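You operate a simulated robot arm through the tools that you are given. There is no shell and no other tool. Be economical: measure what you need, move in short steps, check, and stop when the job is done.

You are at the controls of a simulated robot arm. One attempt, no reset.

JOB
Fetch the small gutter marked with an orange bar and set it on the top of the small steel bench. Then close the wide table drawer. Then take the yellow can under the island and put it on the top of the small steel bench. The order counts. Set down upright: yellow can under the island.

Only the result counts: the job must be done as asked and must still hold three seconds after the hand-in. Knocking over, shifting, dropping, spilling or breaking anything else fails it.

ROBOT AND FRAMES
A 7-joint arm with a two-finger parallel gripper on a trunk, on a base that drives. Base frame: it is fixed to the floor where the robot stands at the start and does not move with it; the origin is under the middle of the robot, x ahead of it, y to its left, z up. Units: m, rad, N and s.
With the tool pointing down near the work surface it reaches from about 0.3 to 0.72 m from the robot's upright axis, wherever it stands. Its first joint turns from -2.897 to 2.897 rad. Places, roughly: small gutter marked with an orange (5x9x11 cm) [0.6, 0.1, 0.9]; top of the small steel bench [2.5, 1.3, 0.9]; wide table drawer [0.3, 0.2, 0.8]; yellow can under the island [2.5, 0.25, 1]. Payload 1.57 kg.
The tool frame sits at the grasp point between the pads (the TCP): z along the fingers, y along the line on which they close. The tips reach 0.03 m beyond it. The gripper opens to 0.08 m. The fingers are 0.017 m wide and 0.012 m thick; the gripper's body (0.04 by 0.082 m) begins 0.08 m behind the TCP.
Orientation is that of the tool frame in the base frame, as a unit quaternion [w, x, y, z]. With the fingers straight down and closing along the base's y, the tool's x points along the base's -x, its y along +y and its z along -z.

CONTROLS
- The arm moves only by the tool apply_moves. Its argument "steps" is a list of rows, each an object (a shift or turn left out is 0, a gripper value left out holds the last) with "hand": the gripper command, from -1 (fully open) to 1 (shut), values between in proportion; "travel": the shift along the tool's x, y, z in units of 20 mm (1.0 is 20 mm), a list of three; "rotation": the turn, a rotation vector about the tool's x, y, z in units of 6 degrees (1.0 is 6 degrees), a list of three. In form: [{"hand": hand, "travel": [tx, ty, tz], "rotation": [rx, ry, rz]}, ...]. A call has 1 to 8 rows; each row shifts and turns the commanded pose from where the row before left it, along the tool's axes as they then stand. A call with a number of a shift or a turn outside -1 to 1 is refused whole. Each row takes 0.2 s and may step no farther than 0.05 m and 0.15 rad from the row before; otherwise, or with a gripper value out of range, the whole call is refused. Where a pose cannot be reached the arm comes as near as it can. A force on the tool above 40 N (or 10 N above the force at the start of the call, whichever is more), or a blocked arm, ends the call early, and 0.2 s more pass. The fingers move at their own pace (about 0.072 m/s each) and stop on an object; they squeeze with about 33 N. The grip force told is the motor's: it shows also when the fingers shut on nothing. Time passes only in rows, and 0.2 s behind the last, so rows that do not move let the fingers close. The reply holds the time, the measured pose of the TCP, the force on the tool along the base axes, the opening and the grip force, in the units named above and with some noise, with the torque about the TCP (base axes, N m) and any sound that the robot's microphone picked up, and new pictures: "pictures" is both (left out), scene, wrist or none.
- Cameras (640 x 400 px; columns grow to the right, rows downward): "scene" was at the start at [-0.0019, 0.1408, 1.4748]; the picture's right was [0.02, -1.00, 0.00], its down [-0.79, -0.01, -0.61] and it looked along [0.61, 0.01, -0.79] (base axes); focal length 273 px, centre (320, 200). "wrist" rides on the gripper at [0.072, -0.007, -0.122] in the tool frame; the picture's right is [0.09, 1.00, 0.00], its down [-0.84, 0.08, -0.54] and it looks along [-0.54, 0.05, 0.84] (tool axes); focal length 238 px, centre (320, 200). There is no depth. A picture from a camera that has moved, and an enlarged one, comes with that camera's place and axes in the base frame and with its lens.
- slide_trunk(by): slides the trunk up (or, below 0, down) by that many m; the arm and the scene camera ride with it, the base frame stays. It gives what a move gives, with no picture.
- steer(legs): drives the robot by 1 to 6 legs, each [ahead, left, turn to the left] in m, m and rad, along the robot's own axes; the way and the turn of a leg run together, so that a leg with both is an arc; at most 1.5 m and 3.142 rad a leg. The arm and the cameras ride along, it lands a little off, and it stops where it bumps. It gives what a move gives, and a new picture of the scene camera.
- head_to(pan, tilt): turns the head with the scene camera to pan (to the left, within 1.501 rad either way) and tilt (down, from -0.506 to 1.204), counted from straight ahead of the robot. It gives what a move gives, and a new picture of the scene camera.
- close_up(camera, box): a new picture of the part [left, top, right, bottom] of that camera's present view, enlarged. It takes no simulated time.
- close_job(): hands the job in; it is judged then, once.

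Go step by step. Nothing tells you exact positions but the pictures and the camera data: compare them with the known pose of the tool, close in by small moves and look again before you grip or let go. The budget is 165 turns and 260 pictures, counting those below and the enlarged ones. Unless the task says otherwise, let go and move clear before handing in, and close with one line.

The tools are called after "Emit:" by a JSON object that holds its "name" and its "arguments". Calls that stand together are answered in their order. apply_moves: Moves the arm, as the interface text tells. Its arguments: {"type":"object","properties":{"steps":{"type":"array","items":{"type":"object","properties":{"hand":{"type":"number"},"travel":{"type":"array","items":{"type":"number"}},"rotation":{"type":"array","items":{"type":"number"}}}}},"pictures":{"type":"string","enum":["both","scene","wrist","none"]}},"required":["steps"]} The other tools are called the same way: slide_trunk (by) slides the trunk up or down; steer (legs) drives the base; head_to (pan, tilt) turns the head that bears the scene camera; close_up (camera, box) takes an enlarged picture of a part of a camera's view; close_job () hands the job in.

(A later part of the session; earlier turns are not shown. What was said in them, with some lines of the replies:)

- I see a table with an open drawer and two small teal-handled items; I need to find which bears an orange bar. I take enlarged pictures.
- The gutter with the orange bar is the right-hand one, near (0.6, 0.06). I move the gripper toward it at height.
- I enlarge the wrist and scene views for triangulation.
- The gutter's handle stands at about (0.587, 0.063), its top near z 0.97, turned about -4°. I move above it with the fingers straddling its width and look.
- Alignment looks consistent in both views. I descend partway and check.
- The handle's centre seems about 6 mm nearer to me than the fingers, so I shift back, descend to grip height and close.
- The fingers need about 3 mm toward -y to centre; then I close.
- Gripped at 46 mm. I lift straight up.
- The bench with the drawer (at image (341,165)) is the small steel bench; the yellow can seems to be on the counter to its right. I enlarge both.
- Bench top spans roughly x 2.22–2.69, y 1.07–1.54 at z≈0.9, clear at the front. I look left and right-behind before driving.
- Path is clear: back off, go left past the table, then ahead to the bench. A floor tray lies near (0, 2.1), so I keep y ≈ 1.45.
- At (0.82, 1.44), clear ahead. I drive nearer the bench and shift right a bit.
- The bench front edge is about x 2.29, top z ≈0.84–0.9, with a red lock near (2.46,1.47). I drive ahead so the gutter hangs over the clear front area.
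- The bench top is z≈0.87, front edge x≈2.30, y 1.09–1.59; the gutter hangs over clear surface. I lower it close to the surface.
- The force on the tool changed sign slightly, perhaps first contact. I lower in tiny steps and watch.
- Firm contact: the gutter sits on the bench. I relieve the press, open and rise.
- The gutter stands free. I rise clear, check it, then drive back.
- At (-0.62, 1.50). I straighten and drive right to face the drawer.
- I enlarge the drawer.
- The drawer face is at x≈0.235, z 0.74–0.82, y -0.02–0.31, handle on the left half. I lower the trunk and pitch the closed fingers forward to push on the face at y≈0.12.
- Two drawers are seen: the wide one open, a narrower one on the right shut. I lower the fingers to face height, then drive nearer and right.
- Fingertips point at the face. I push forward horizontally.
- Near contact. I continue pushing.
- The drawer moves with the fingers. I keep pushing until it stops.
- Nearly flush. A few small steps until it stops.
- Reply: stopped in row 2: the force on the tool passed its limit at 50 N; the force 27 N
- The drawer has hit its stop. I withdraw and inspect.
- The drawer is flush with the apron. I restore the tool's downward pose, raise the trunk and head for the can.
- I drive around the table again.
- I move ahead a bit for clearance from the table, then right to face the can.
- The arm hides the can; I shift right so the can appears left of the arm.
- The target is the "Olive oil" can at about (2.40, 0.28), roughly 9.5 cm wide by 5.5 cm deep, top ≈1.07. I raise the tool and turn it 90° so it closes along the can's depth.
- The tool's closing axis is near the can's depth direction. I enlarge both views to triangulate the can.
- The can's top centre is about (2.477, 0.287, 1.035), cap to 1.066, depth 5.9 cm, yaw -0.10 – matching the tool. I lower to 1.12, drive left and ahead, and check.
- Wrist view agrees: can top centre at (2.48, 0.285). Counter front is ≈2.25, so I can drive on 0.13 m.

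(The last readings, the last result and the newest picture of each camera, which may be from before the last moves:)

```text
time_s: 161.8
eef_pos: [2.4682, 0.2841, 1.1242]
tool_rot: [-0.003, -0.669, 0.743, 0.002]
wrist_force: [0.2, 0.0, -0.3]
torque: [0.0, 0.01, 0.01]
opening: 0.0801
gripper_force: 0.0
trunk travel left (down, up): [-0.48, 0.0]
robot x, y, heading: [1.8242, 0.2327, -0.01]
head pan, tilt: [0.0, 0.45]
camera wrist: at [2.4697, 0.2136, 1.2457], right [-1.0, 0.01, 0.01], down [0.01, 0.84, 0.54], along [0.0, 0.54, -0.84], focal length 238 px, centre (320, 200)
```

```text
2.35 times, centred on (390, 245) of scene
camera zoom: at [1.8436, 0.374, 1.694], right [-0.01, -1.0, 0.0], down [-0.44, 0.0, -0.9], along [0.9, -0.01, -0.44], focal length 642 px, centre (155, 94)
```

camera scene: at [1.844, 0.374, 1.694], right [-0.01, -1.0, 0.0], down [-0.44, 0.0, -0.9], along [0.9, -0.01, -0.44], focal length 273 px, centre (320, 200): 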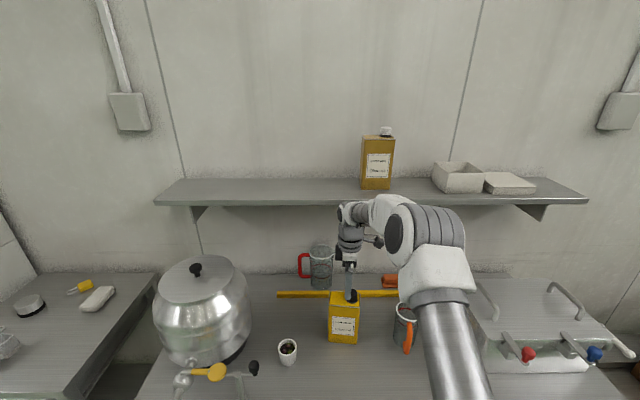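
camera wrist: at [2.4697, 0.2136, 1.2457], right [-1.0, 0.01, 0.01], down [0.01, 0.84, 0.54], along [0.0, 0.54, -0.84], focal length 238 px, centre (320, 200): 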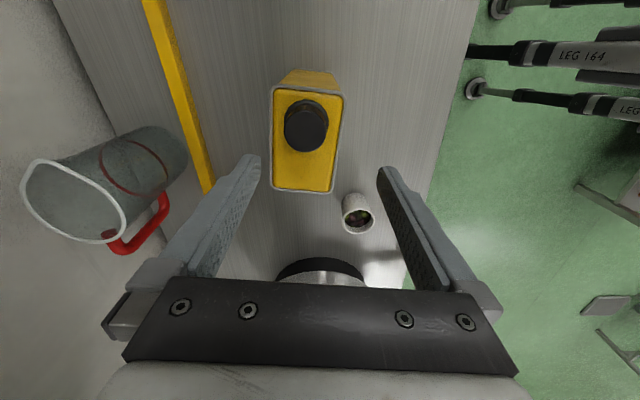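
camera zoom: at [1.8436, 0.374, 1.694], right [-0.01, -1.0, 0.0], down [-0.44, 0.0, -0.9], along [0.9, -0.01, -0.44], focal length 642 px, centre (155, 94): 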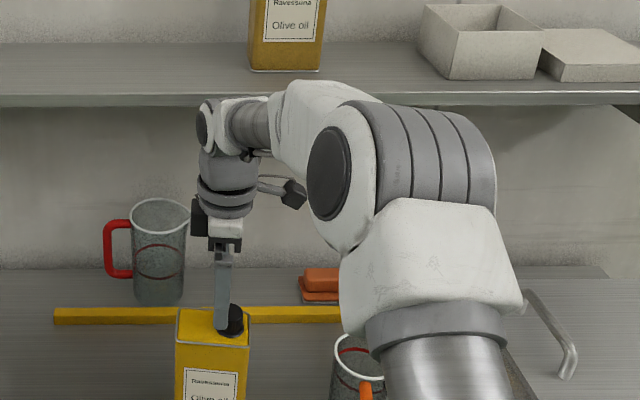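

The fingers need +12 mm in x to centre on the can. I shift, descend partway and check.

Emit:
{"name": "apply_moves", "arguments": {"steps": [{"travel": [0, -0.6, 0]}, {"travel": [0, 0, 0.8]}, {"travel": [0, 0, 0.8]}, {"travel": [0, 0, 0.7]}, {}]}}

Emit:
{"name": "close_up", "arguments": {"camera": "wrist", "box": [220, 60, 420, 200]}}

```text
time_s: 163.0
eef_pos: [2.4802, 0.2846, 1.0763]
tool_rot: [-0.002, -0.67, 0.743, 0.003]
wrist_force: [1.1, 0.5, 0.6]
torque: [0.01, -0.01, -0.01]
opening: 0.0798
gripper_force: 0.1
trunk travel left (down, up): [-0.48, 0.0]
robot x, y, heading: [1.8268, 0.2354, -0.006]
head pan, tilt: [0.0, 0.45]
camera scene: at [1.8435, 0.374, 1.694], right [-0.01, -1.0, 0.0], down [-0.44, 0.0, -0.9], along [0.9, -0.01, -0.44], focal length 273 px, centre (320, 200)
camera wrist: at [2.4812, 0.213, 1.1988], right [-1.0, 0.01, 0.01], down [0.01, 0.84, 0.54], along [0.0, 0.54, -0.84], focal length 238 px, centre (320, 200)
```

scene: 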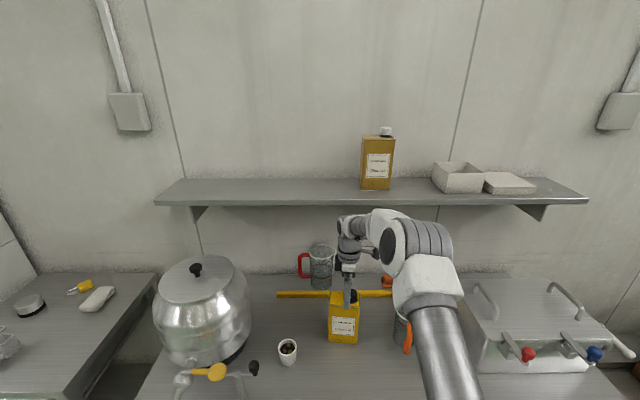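
wrist: 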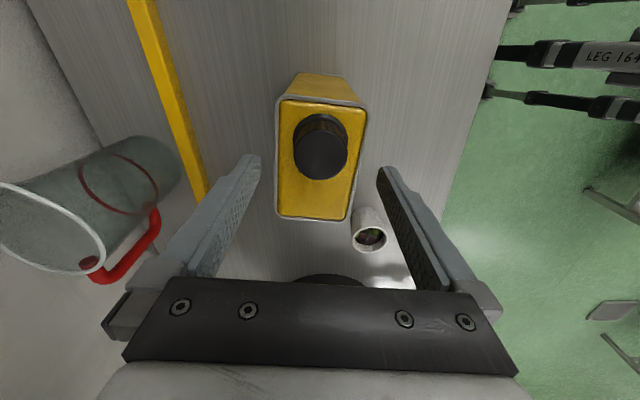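

```text
2.86 times, centred on (320, 130) of wrist
camera zoom: at [2.4812, 0.213, 1.1988], right [-1.0, 0.01, 0.01], down [0.01, 0.84, 0.54], along [0.0, 0.54, -0.84], focal length 681 px, centre (320, 400)
```

zoom: 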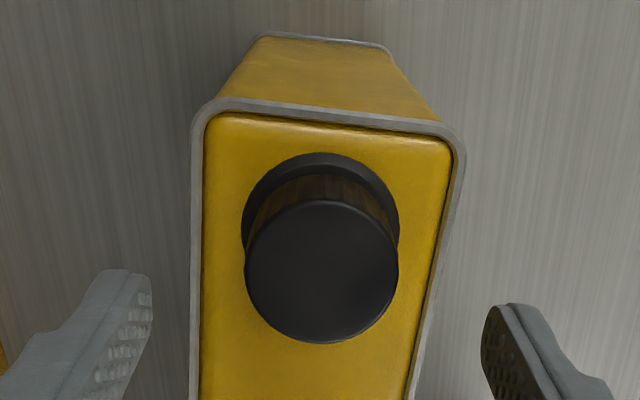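

Well centred. I descend to grip height and close.

Emit:
{"name": "apply_moves", "arguments": {"steps": [{"travel": [0, 0, 0.8]}, {"travel": [0, 0, 0.8]}, {"travel": [0, 0, 0.8]}, {"travel": [0, 0, 0.8]}, {}]}}

Emit:
{"name": "close_up", "arguments": {"camera": "scene", "box": [300, 210, 400, 360]}}

```text
time_s: 164.2
eef_pos: [2.48, 0.2831, 1.0133]
tool_rot: [-0.002, -0.669, 0.743, 0.003]
wrist_force: [-0.8, -0.2, 0.8]
torque: [0.01, 0.02, 0.01]
opening: 0.0798
gripper_force: 0.1
trunk travel left (down, up): [-0.48, 0.0]
robot x, y, heading: [1.8245, 0.2342, -0.011]
head pan, tilt: [0.0, 0.45]
camera scene: at [1.8436, 0.374, 1.694], right [-0.01, -1.0, 0.0], down [-0.44, 0.0, -0.9], along [0.9, -0.01, -0.44], focal length 273 px, centre (320, 200)
camera wrist: at [2.4818, 0.2123, 1.1347], right [-1.0, 0.01, 0.01], down [0.01, 0.84, 0.54], along [0.0, 0.54, -0.84], focal length 238 px, centre (320, 200)
```

scene: 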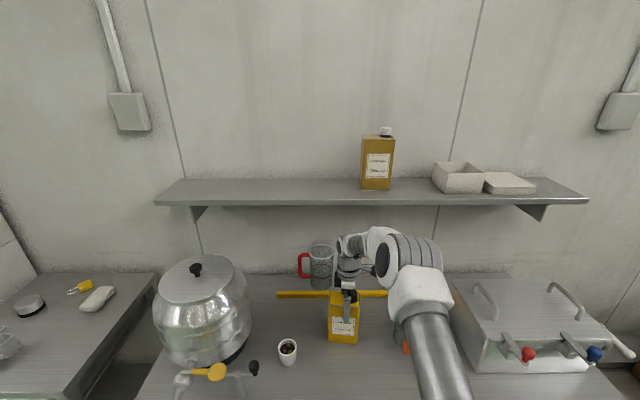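
wrist: 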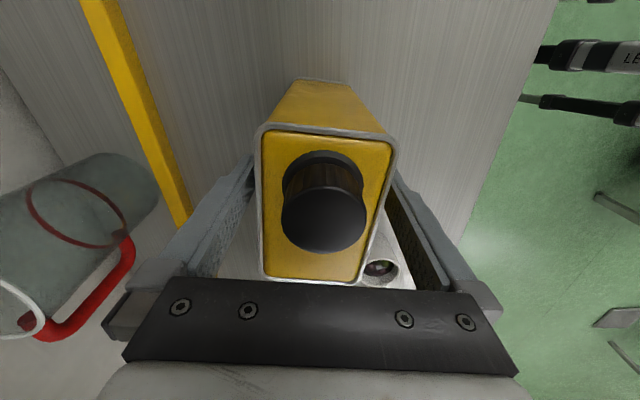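

```text
2.67 times, centred on (350, 285) of scene
camera zoom: at [1.8436, 0.374, 1.694], right [-0.01, -1.0, 0.0], down [-0.44, 0.0, -0.9], along [0.9, -0.01, -0.44], focal length 727 px, centre (240, -27)
```

zoom: 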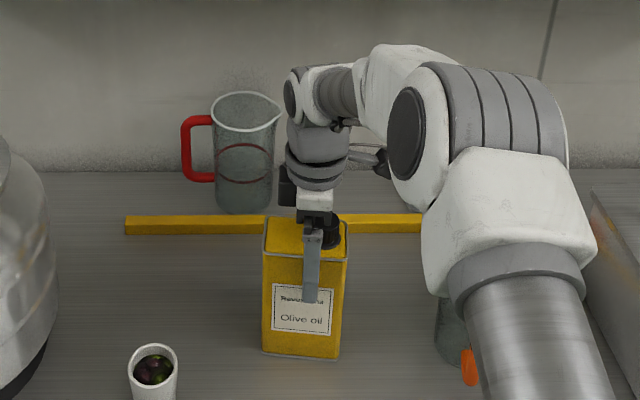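

Fingers straddle the can. Closing.

Emit:
{"name": "apply_moves", "arguments": {"steps": [{"hand": 1}, {"hand": 1}, {"hand": 1}, {"hand": 1}], "pictures": "wrist"}}

```text
time_s: 165.2
eef_pos: [2.481, 0.2829, 1.0121]
tool_rot: [-0.002, -0.669, 0.743, 0.002]
wrist_force: [3.1, 0.9, 1.0]
torque: [-0.03, -0.75, -0.03]
opening: 0.0616
gripper_force: 33.2
trunk travel left (down, up): [-0.48, 0.0]
robot x, y, heading: [1.8268, 0.2334, -0.007]
head pan, tilt: [0.0, 0.45]
camera wrist: at [2.4822, 0.2122, 1.1348], right [-1.0, 0.01, 0.01], down [0.01, 0.84, 0.54], along [0.0, 0.54, -0.84], focal length 238 px, centre (320, 200)
```

wrist: 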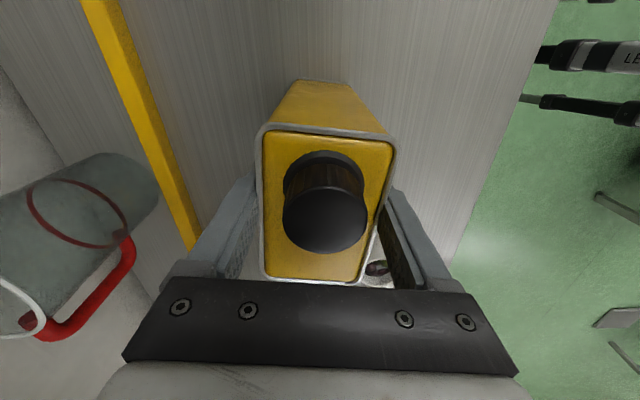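

Gripped at 61.6 mm. I lift a little.

Emit:
{"name": "apply_moves", "arguments": {"steps": [{"travel": [0, 0, -0.3]}, {"travel": [0, 0, -0.6]}, {"travel": [0, 0, -0.7]}, {"travel": [0, 0, -0.7]}, {}]}}

```text
time_s: 166.4
eef_pos: [2.48, 0.2835, 1.0595]
tool_rot: [-0.003, -0.67, 0.743, 0.003]
wrist_force: [0.0, -0.3, -10.2]
torque: [-0.09, -0.01, 0.01]
opening: 0.0616
gripper_force: 32.8
trunk travel left (down, up): [-0.48, 0.0]
robot x, y, heading: [1.8254, 0.24, -0.009]
head pan, tilt: [0.0, 0.45]
camera scene: at [1.8445, 0.3741, 1.694], right [-0.01, -1.0, 0.0], down [-0.44, 0.0, -0.9], along [0.9, -0.01, -0.44], focal length 273 px, centre (320, 200)
camera wrist: at [2.4808, 0.2125, 1.1809], right [-1.0, 0.01, 0.01], down [0.01, 0.84, 0.54], along [0.0, 0.54, -0.84], focal length 238 px, centre (320, 200)
```

scene: 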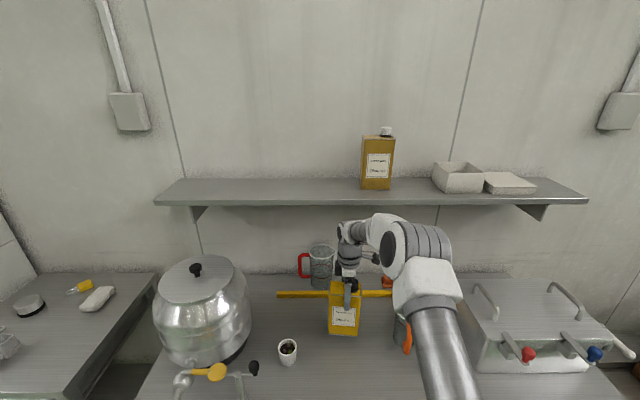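
wrist: 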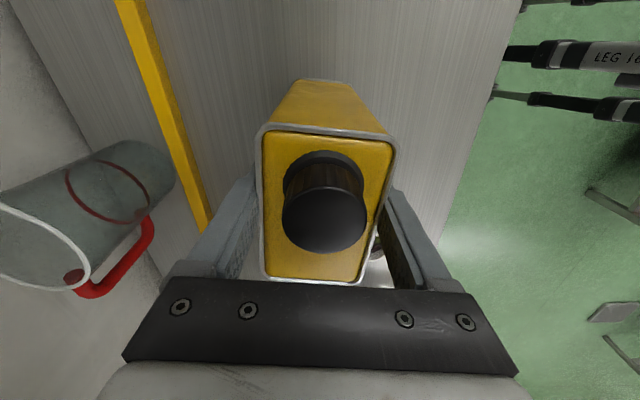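

The can is lifted cleanly (about 1 kg). I raise it to entry height, then back out.

Emit:
{"name": "apply_moves", "arguments": {"steps": [{"travel": [0, 0, -0.7]}, {"travel": [0, 0, -0.7]}, {"travel": [0, 0, -0.7]}, {"travel": [0, 0, -0.7]}, {"travel": [0, 0, -0.3]}, {}], "pictures": "none"}}

Emit:
{"name": "steer", "arguments": {"legs": [[-0.5, 0, 0]]}}

```text
time_s: 167.8
eef_pos: [2.481, 0.2833, 1.1196]
tool_rot: [-0.002, -0.669, 0.743, 0.004]
wrist_force: [0.3, 0.0, -9.9]
torque: [-0.02, -0.01, 0.01]
opening: 0.0614
gripper_force: 32.8
trunk travel left (down, up): [-0.48, 0.0]
robot x, y, heading: [1.826, 0.2367, -0.007]
head pan, tilt: [0.0, 0.45]
```

```text
time_s: 171.5
eef_pos: [1.9915, 0.2856, 1.1202]
tool_rot: [-0.003, -0.667, 0.745, 0.003]
wrist_force: [-0.2, -0.3, -9.5]
torque: [-0.07, -0.02, 0.0]
opening: 0.0615
gripper_force: 33.3
trunk travel left (down, up): [-0.48, 0.0]
robot x, y, heading: [1.3388, 0.2399, -0.008]
head pan, tilt: [0.0, 0.45]
camera scene: at [1.3547, 0.3799, 1.694], right [-0.01, -1.0, 0.0], down [-0.44, 0.01, -0.9], along [0.9, -0.01, -0.44], focal length 273 px, centre (320, 200)
```

scene: 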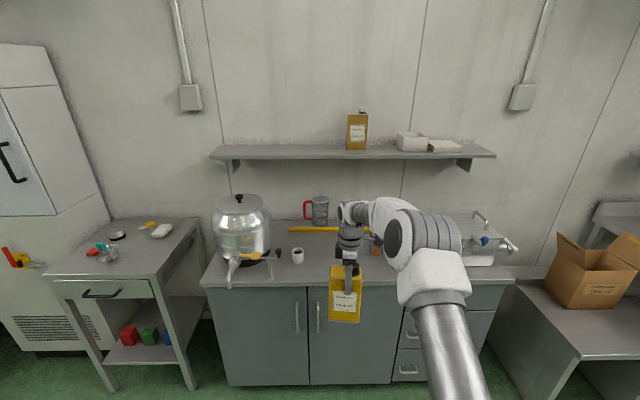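

Can is clear of the counter. I raise slightly and drive left to face the bench's free right part.

Emit:
{"name": "apply_moves", "arguments": {"steps": [{"travel": [0, 0, -0.7]}, {"travel": [0, 0, -0.7]}, {"travel": [0, 0, -0.6]}, {}], "pictures": "none"}}

Emit:
{"name": "steer", "arguments": {"legs": [[0, 0.92, 0], [0.2, 0, 0]]}}

Emit:
{"name": "apply_moves", "arguments": {"steps": [{}], "pictures": "wrist"}}

```text
time_s: 172.5
eef_pos: [1.9932, 0.2872, 1.1608]
tool_rot: [-0.004, -0.668, 0.744, 0.003]
wrist_force: [-0.6, -0.2, -10.2]
torque: [-0.09, -0.05, 0.01]
opening: 0.0615
gripper_force: 32.9
trunk travel left (down, up): [-0.48, 0.0]
robot x, y, heading: [1.3384, 0.2406, -0.012]
head pan, tilt: [0.0, 0.45]
```

```text
time_s: 181.4
eef_pos: [2.211, 1.2103, 1.1607]
tool_rot: [-0.003, -0.665, 0.747, 0.003]
wrist_force: [0.4, -0.1, -9.6]
torque: [-0.05, -0.02, 0.03]
opening: 0.0615
gripper_force: 32.8
trunk travel left (down, up): [-0.48, 0.0]
robot x, y, heading: [1.5537, 1.1714, -0.023]
head pan, tilt: [0.0, 0.45]
camera scene: at [1.5728, 1.3089, 1.694], right [-0.02, -1.0, 0.0], down [-0.44, 0.01, -0.9], along [0.9, -0.02, -0.44], focal length 273 px, centre (320, 200)
```

scene: 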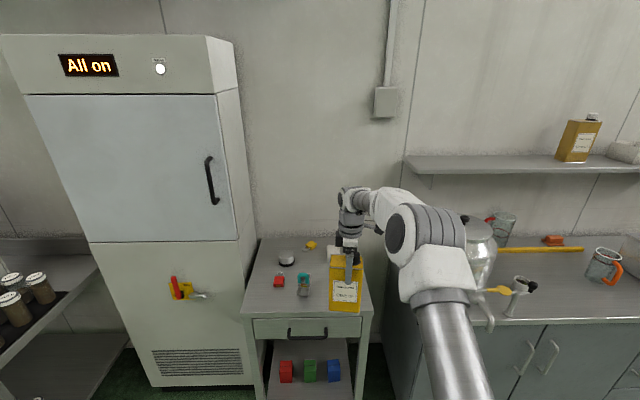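

```text
time_s: 181.8
eef_pos: [2.2087, 1.2094, 1.1587]
tool_rot: [-0.003, -0.664, 0.747, 0.003]
wrist_force: [1.1, 0.1, -9.1]
torque: [-0.07, 0.0, -0.02]
opening: 0.0616
gripper_force: 33.3
trunk travel left (down, up): [-0.48, 0.0]
robot x, y, heading: [1.5482, 1.171, -0.022]
head pan, tilt: [0.0, 0.45]
camera wrist: at [2.2092, 1.1387, 1.281], right [-1.0, 0.03, 0.01], down [0.03, 0.84, 0.54], along [0.0, 0.54, -0.84], focal length 238 px, centre (320, 200)
```

wrist: 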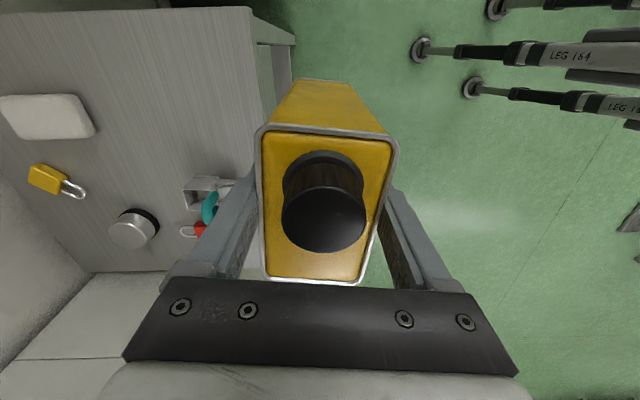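

Bench corner is at about (2.29, 1.09) and the soap begins at x≈2.55. I drive 0.2 m ahead to hold the can over (2.41, 1.20).

Emit:
{"name": "steer", "arguments": {"legs": [[0.2, -0.005, 0.01]]}}

Emit:
{"name": "apply_moves", "arguments": {"steps": [{"travel": [0, 0, 0.7]}, {"travel": [0, 0, 0.7]}, {"travel": [0, 0, 0.6]}, {}]}}

Emit:
{"name": "close_up", "arguments": {"camera": "scene", "box": [240, 240, 400, 380]}}

```text
time_s: 183.7
eef_pos: [2.4095, 1.2089, 1.1596]
tool_rot: [-0.004, -0.668, 0.744, 0.004]
wrist_force: [1.2, 0.0, -9.7]
torque: [-0.05, -0.03, 0.01]
opening: 0.0616
gripper_force: 33.3
trunk travel left (down, up): [-0.48, 0.0]
robot x, y, heading: [1.7542, 1.162, -0.013]
head pan, tilt: [0.0, 0.45]
camera scene: at [1.7719, 1.3007, 1.694], right [-0.01, -1.0, 0.0], down [-0.44, 0.01, -0.9], along [0.9, -0.01, -0.44], focal length 273 px, centre (320, 200)
```

scene: 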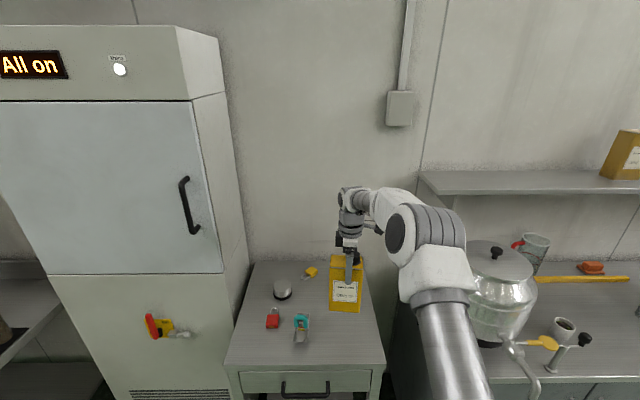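

```text
time_s: 184.7
eef_pos: [2.4101, 1.208, 1.1178]
tool_rot: [-0.004, -0.668, 0.744, 0.004]
wrist_force: [-0.4, -0.6, -10.1]
torque: [-0.06, 0.0, -0.03]
opening: 0.0617
gripper_force: 33.1
trunk travel left (down, up): [-0.48, 0.0]
robot x, y, heading: [1.7558, 1.1619, -0.012]
head pan, tilt: [0.0, 0.45]
camera scene: at [1.7715, 1.3007, 1.694], right [-0.01, -1.0, 0.0], down [-0.44, 0.01, -0.9], along [0.9, -0.01, -0.44], focal length 273 px, centre (320, 200)
camera wrist: at [2.4111, 1.1374, 1.2411], right [-1.0, 0.01, 0.01], down [0.02, 0.84, 0.54], along [0.0, 0.54, -0.84], focal length 238 px, centre (320, 200)
```

scene: 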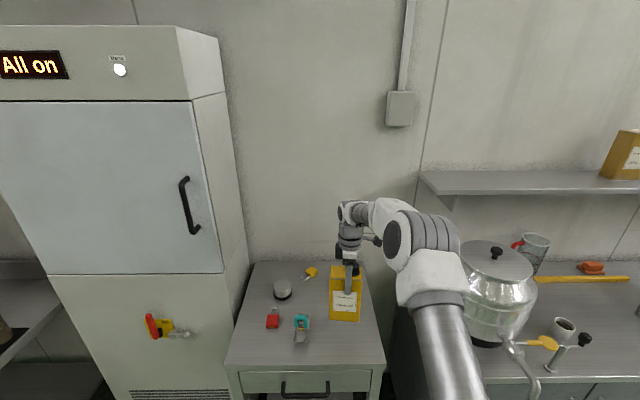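
wrist: 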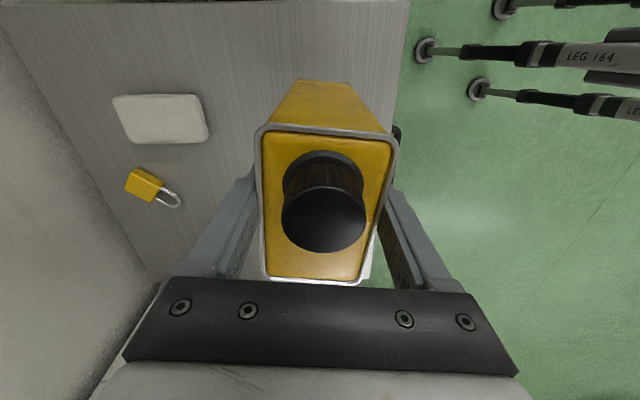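

```text
2.86 times, centred on (320, 310) of scene
camera zoom: at [1.7715, 1.3007, 1.694], right [-0.01, -1.0, 0.0], down [-0.44, 0.01, -0.9], along [0.9, -0.01, -0.44], focal length 779 px, centre (320, -114)
```

zoom: 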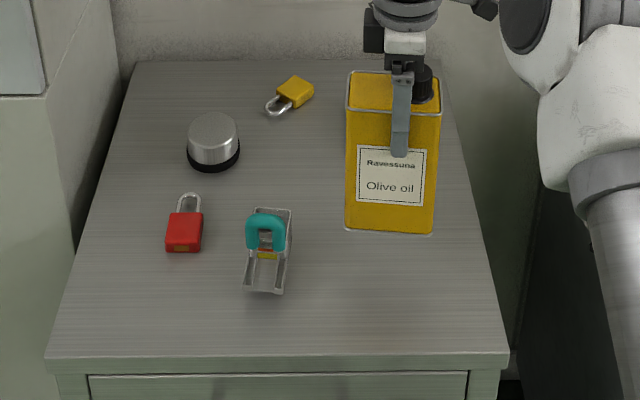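

Everything is clear below. I lower near the surface.

Emit:
{"name": "apply_moves", "arguments": {"steps": [{"travel": [0, 0, 0.6]}, {"travel": [0, 0, 0.6]}, {"travel": [0, 0, 0.6]}, {"travel": [0, 0, 0.4]}, {"travel": [0, 0, 0.2]}, {}], "pictures": "none"}}

Emit:
{"name": "close_up", "arguments": {"camera": "scene", "box": [290, 250, 390, 350]}}

```text
time_s: 186.1
eef_pos: [2.4088, 1.2077, 1.0718]
tool_rot: [-0.004, -0.668, 0.744, 0.004]
wrist_force: [-0.9, -0.9, -9.4]
torque: [-0.03, 0.02, -0.01]
opening: 0.0612
gripper_force: 32.7
trunk travel left (down, up): [-0.48, 0.0]
robot x, y, heading: [1.7528, 1.1609, -0.012]
head pan, tilt: [0.0, 0.45]
```

```text
4.00 times, centred on (340, 300) of scene
camera zoom: at [1.7715, 1.3007, 1.694], right [-0.01, -1.0, 0.0], down [-0.44, 0.01, -0.9], along [0.9, -0.01, -0.44], focal length 1091 px, centre (240, -200)
```

zoom: 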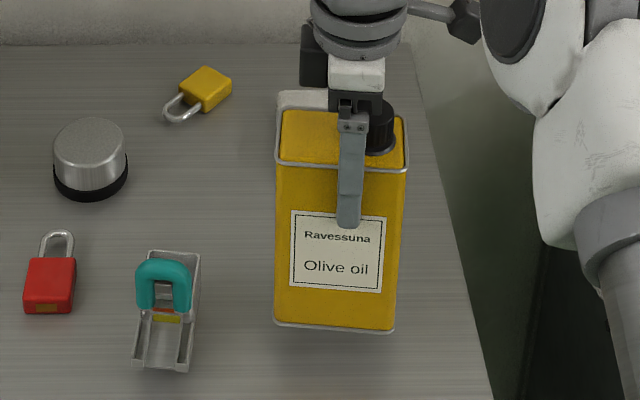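

Still free. I lower in 3–4 mm steps watching the force.

Emit:
{"name": "apply_moves", "arguments": {"steps": [{"travel": [0, 0, 0.2]}, {"travel": [0, 0, 0.2]}, {"travel": [0, 0, 0.2]}, {}], "pictures": "none"}}

```text
time_s: 187.1
eef_pos: [2.4084, 1.2094, 1.0604]
tool_rot: [-0.004, -0.668, 0.744, 0.004]
wrist_force: [0.0, -0.4, -9.8]
torque: [-0.07, 0.03, 0.0]
opening: 0.0615
gripper_force: 32.7
trunk travel left (down, up): [-0.48, 0.0]
robot x, y, heading: [1.7538, 1.1603, -0.016]
head pan, tilt: [0.0, 0.45]
```

Emit:
{"name": "apply_moves", "arguments": {"steps": [{"travel": [0, 0, 0.15]}, {"travel": [0, 0, 0.15]}, {"travel": [0, 0, 0.15]}, {}], "pictures": "none"}}

```text
time_s: 188.1
eef_pos: [2.4086, 1.2088, 1.05]
tool_rot: [-0.004, -0.669, 0.744, 0.003]
wrist_force: [-0.2, 0.1, -10.8]
torque: [-0.06, 0.01, -0.03]
opening: 0.0617
gripper_force: 32.5
trunk travel left (down, up): [-0.48, 0.0]
robot x, y, heading: [1.7536, 1.1602, -0.014]
head pan, tilt: [0.0, 0.45]
```

No contact yet; I continue in the same small steps.

Emit:
{"name": "apply_moves", "arguments": {"steps": [{"travel": [0, 0, 0.15]}, {"travel": [0, 0, 0.15]}, {"travel": [0, 0, 0.15]}, {}], "pictures": "none"}}

Emit:
{"name": "close_up", "arguments": {"camera": "scene", "box": [290, 260, 390, 360]}}

```text
time_s: 189.1
eef_pos: [2.4079, 1.2084, 1.0414]
tool_rot: [-0.003, -0.668, 0.744, 0.003]
wrist_force: [0.1, -1.2, -9.7]
torque: [-0.06, -0.01, 0.03]
opening: 0.0615
gripper_force: 33.0
trunk travel left (down, up): [-0.48, 0.0]
robot x, y, heading: [1.7556, 1.1603, -0.012]
head pan, tilt: [0.0, 0.45]
```

```text
4.00 times, centred on (340, 310) of scene
camera zoom: at [1.7715, 1.3007, 1.694], right [-0.01, -1.0, 0.0], down [-0.44, 0.01, -0.9], along [0.9, -0.01, -0.44], focal length 1091 px, centre (240, -240)
```

zoom: 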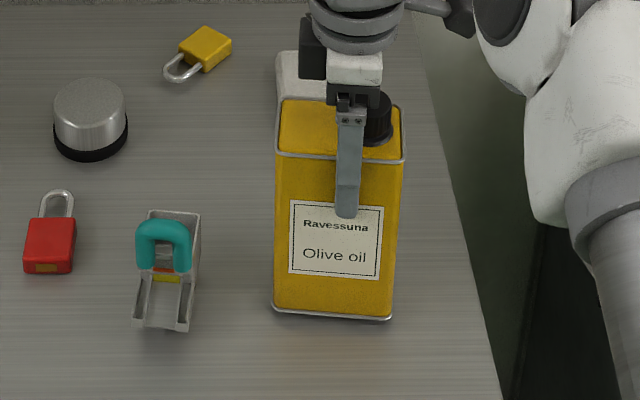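

Emit:
{"name": "apply_moves", "arguments": {"steps": [{"travel": [0, 0, 0.15]}, {"travel": [0, 0, 0.15]}, {"travel": [0, 0, 0.15]}, {}], "pictures": "none"}}

```text
time_s: 190.1
eef_pos: [2.407, 1.2082, 1.0337]
tool_rot: [-0.003, -0.669, 0.744, 0.002]
wrist_force: [-1.4, -1.6, -0.7]
torque: [0.27, 0.02, 0.09]
opening: 0.0615
gripper_force: 33.0
trunk travel left (down, up): [-0.48, 0.0]
robot x, y, heading: [1.7546, 1.1616, -0.014]
head pan, tilt: [0.0, 0.45]
```

The weight has come off the tool: contact. I press 1 mm more to seat it and look.

Emit:
{"name": "apply_moves", "arguments": {"steps": [{"travel": [0, 0, 0.05]}, {}], "pictures": "wrist"}}

Emit:
{"name": "close_up", "arguments": {"camera": "scene", "box": [290, 260, 390, 360]}}

```text
time_s: 190.7
eef_pos: [2.4086, 1.2097, 1.033]
tool_rot: [-0.002, -0.668, 0.744, 0.002]
wrist_force: [-1.9, 0.5, 5.5]
torque: [0.36, -0.29, -0.06]
opening: 0.0619
gripper_force: 33.0
trunk travel left (down, up): [-0.48, 0.0]
robot x, y, heading: [1.7549, 1.1607, -0.011]
head pan, tilt: [0.0, 0.45]
camera wrist: at [2.4079, 1.1382, 1.1554], right [-1.0, 0.01, 0.01], down [0.01, 0.84, 0.54], along [0.0, 0.54, -0.84], focal length 238 px, centre (320, 200)
```

wrist: 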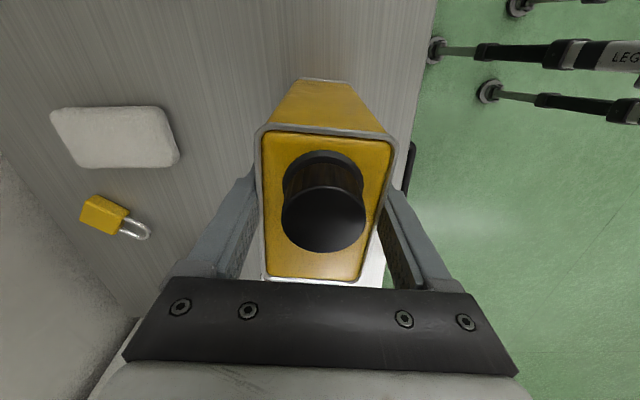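

```text
4.00 times, centred on (340, 310) of scene
camera zoom: at [1.7697, 1.3006, 1.6942], right [-0.01, -1.0, 0.0], down [-0.43, 0.01, -0.9], along [0.9, -0.01, -0.43], focal length 1091 px, centre (240, -240)
```

zoom: 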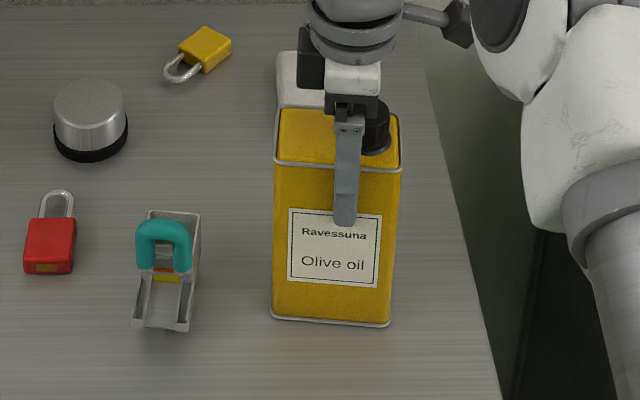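

Seated upright on the bench. I open gently, then rise.

Emit:
{"name": "apply_moves", "arguments": {"steps": [{"travel": [0, 0, -0.03]}, {"hand": 0.2}, {"hand": -0.4}, {"hand": -1}, {"hand": -1}, {}], "pictures": "wrist"}}

```text
time_s: 192.1
eef_pos: [2.4066, 1.2088, 1.0328]
tool_rot: [-0.003, -0.668, 0.744, 0.004]
wrist_force: [1.0, 0.4, 0.8]
torque: [-0.01, 0.03, -0.02]
opening: 0.08
gripper_force: 0.1
trunk travel left (down, up): [-0.48, 0.0]
robot x, y, heading: [1.7495, 1.16, -0.015]
head pan, tilt: [0.0, 0.45]
camera wrist: at [2.408, 1.1374, 1.1546], right [-1.0, 0.01, 0.01], down [0.02, 0.84, 0.54], along [0.0, 0.54, -0.84], focal length 238 px, centre (320, 200)
```

wrist: 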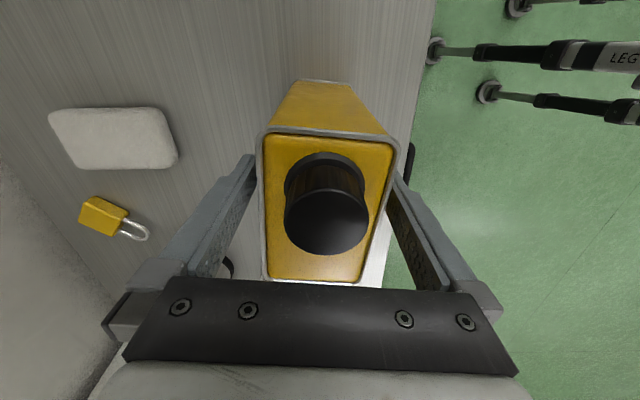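

Emit:
{"name": "apply_moves", "arguments": {"steps": [{"travel": [0, 0, -0.4]}, {"travel": [0, 0, -0.8]}, {"travel": [0, 0, -0.8]}, {"travel": [0, 0, -0.8]}, {"travel": [0, 0, -0.8]}, {"travel": [0, 0, -0.8]}, {"travel": [0, 0, -0.8]}, {"travel": [0, 0, -0.8]}]}}

Emit:
{"name": "steer", "arguments": {"legs": [[-0.35, 0, 0]]}}

Emit:
{"name": "close_up", "arguments": {"camera": "scene", "box": [220, 200, 400, 320]}}

```text
time_s: 193.9
eef_pos: [2.4097, 1.2089, 1.1539]
tool_rot: [-0.003, -0.668, 0.744, 0.003]
wrist_force: [0.3, -0.4, 0.0]
torque: [0.04, 0.02, -0.02]
opening: 0.0798
gripper_force: 0.2
trunk travel left (down, up): [-0.48, 0.0]
robot x, y, heading: [1.7528, 1.1605, -0.012]
head pan, tilt: [0.0, 0.45]
camera scene: at [1.7704, 1.3007, 1.694], right [-0.01, -1.0, 0.0], down [-0.44, 0.01, -0.9], along [0.9, -0.01, -0.44], focal length 273 px, centre (320, 200)
camera wrist: at [2.4111, 1.1381, 1.2752], right [-1.0, 0.01, 0.01], down [0.02, 0.84, 0.54], along [0.0, 0.54, -0.84], focal length 238 px, centre (320, 200)
```

scene: 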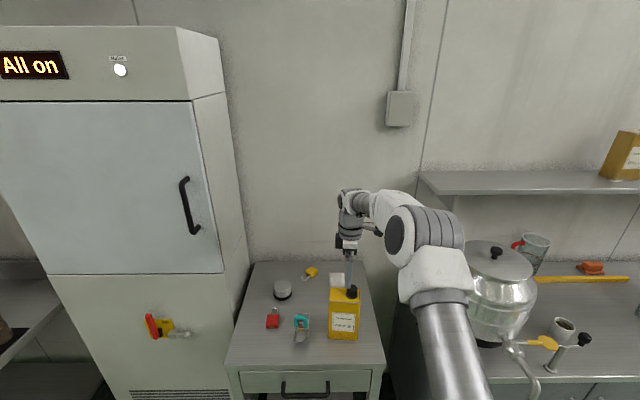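
wrist: 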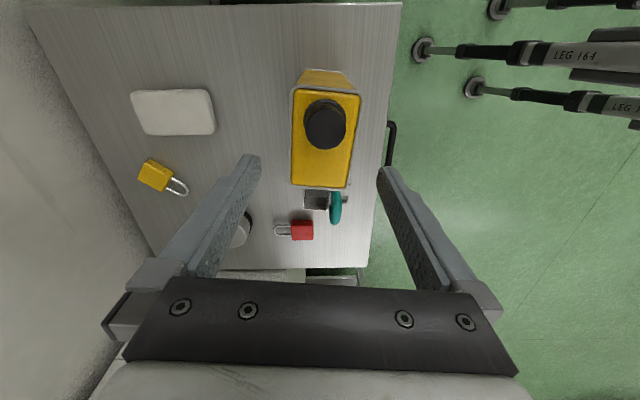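

```text
time_s: 196.8
eef_pos: [2.0585, 1.2099, 1.1522]
tool_rot: [-0.002, -0.666, 0.746, 0.003]
wrist_force: [0.6, 0.3, 0.8]
torque: [0.01, 0.0, 0.01]
opening: 0.08
gripper_force: 0.1
trunk travel left (down, up): [-0.48, 0.0]
robot x, y, heading: [1.4029, 1.1643, -0.016]
head pan, tilt: [0.0, 0.45]
camera scene: at [1.4197, 1.3057, 1.694], right [-0.02, -1.0, 0.0], down [-0.43, 0.01, -0.9], along [0.9, -0.02, -0.43], focal length 273 px, centre (320, 200)
```

scene: 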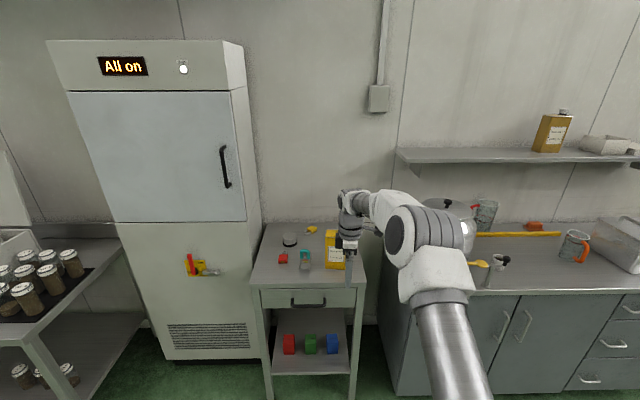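

```text
3.33 times, centred on (310, 260) of scene
camera zoom: at [1.4197, 1.3057, 1.694], right [-0.02, -1.0, 0.0], down [-0.43, 0.01, -0.9], along [0.9, -0.02, -0.43], focal length 909 px, centre (353, 0)
```

zoom: 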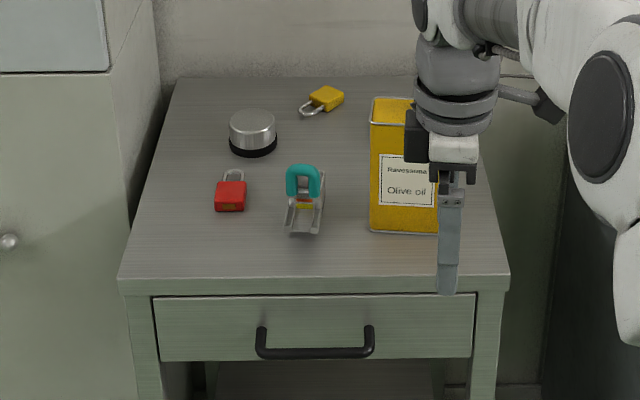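

The gutter and the can both stand upright on the small steel bench, and the arm is clear. The wide drawer is shut, so I hand the job in.

Emit:
{"name": "close_job", "arguments": {}}

```text
The job is handed in.
```

I set the gutter with the orange bar on the small steel bench, pushed the wide drawer shut against its stop, then stood the yellow olive-oil can upright on the bench beside it. I took that can from the counter under the wall shelf because it matched the given coordinates; nothing I saw there was plainly an "island".
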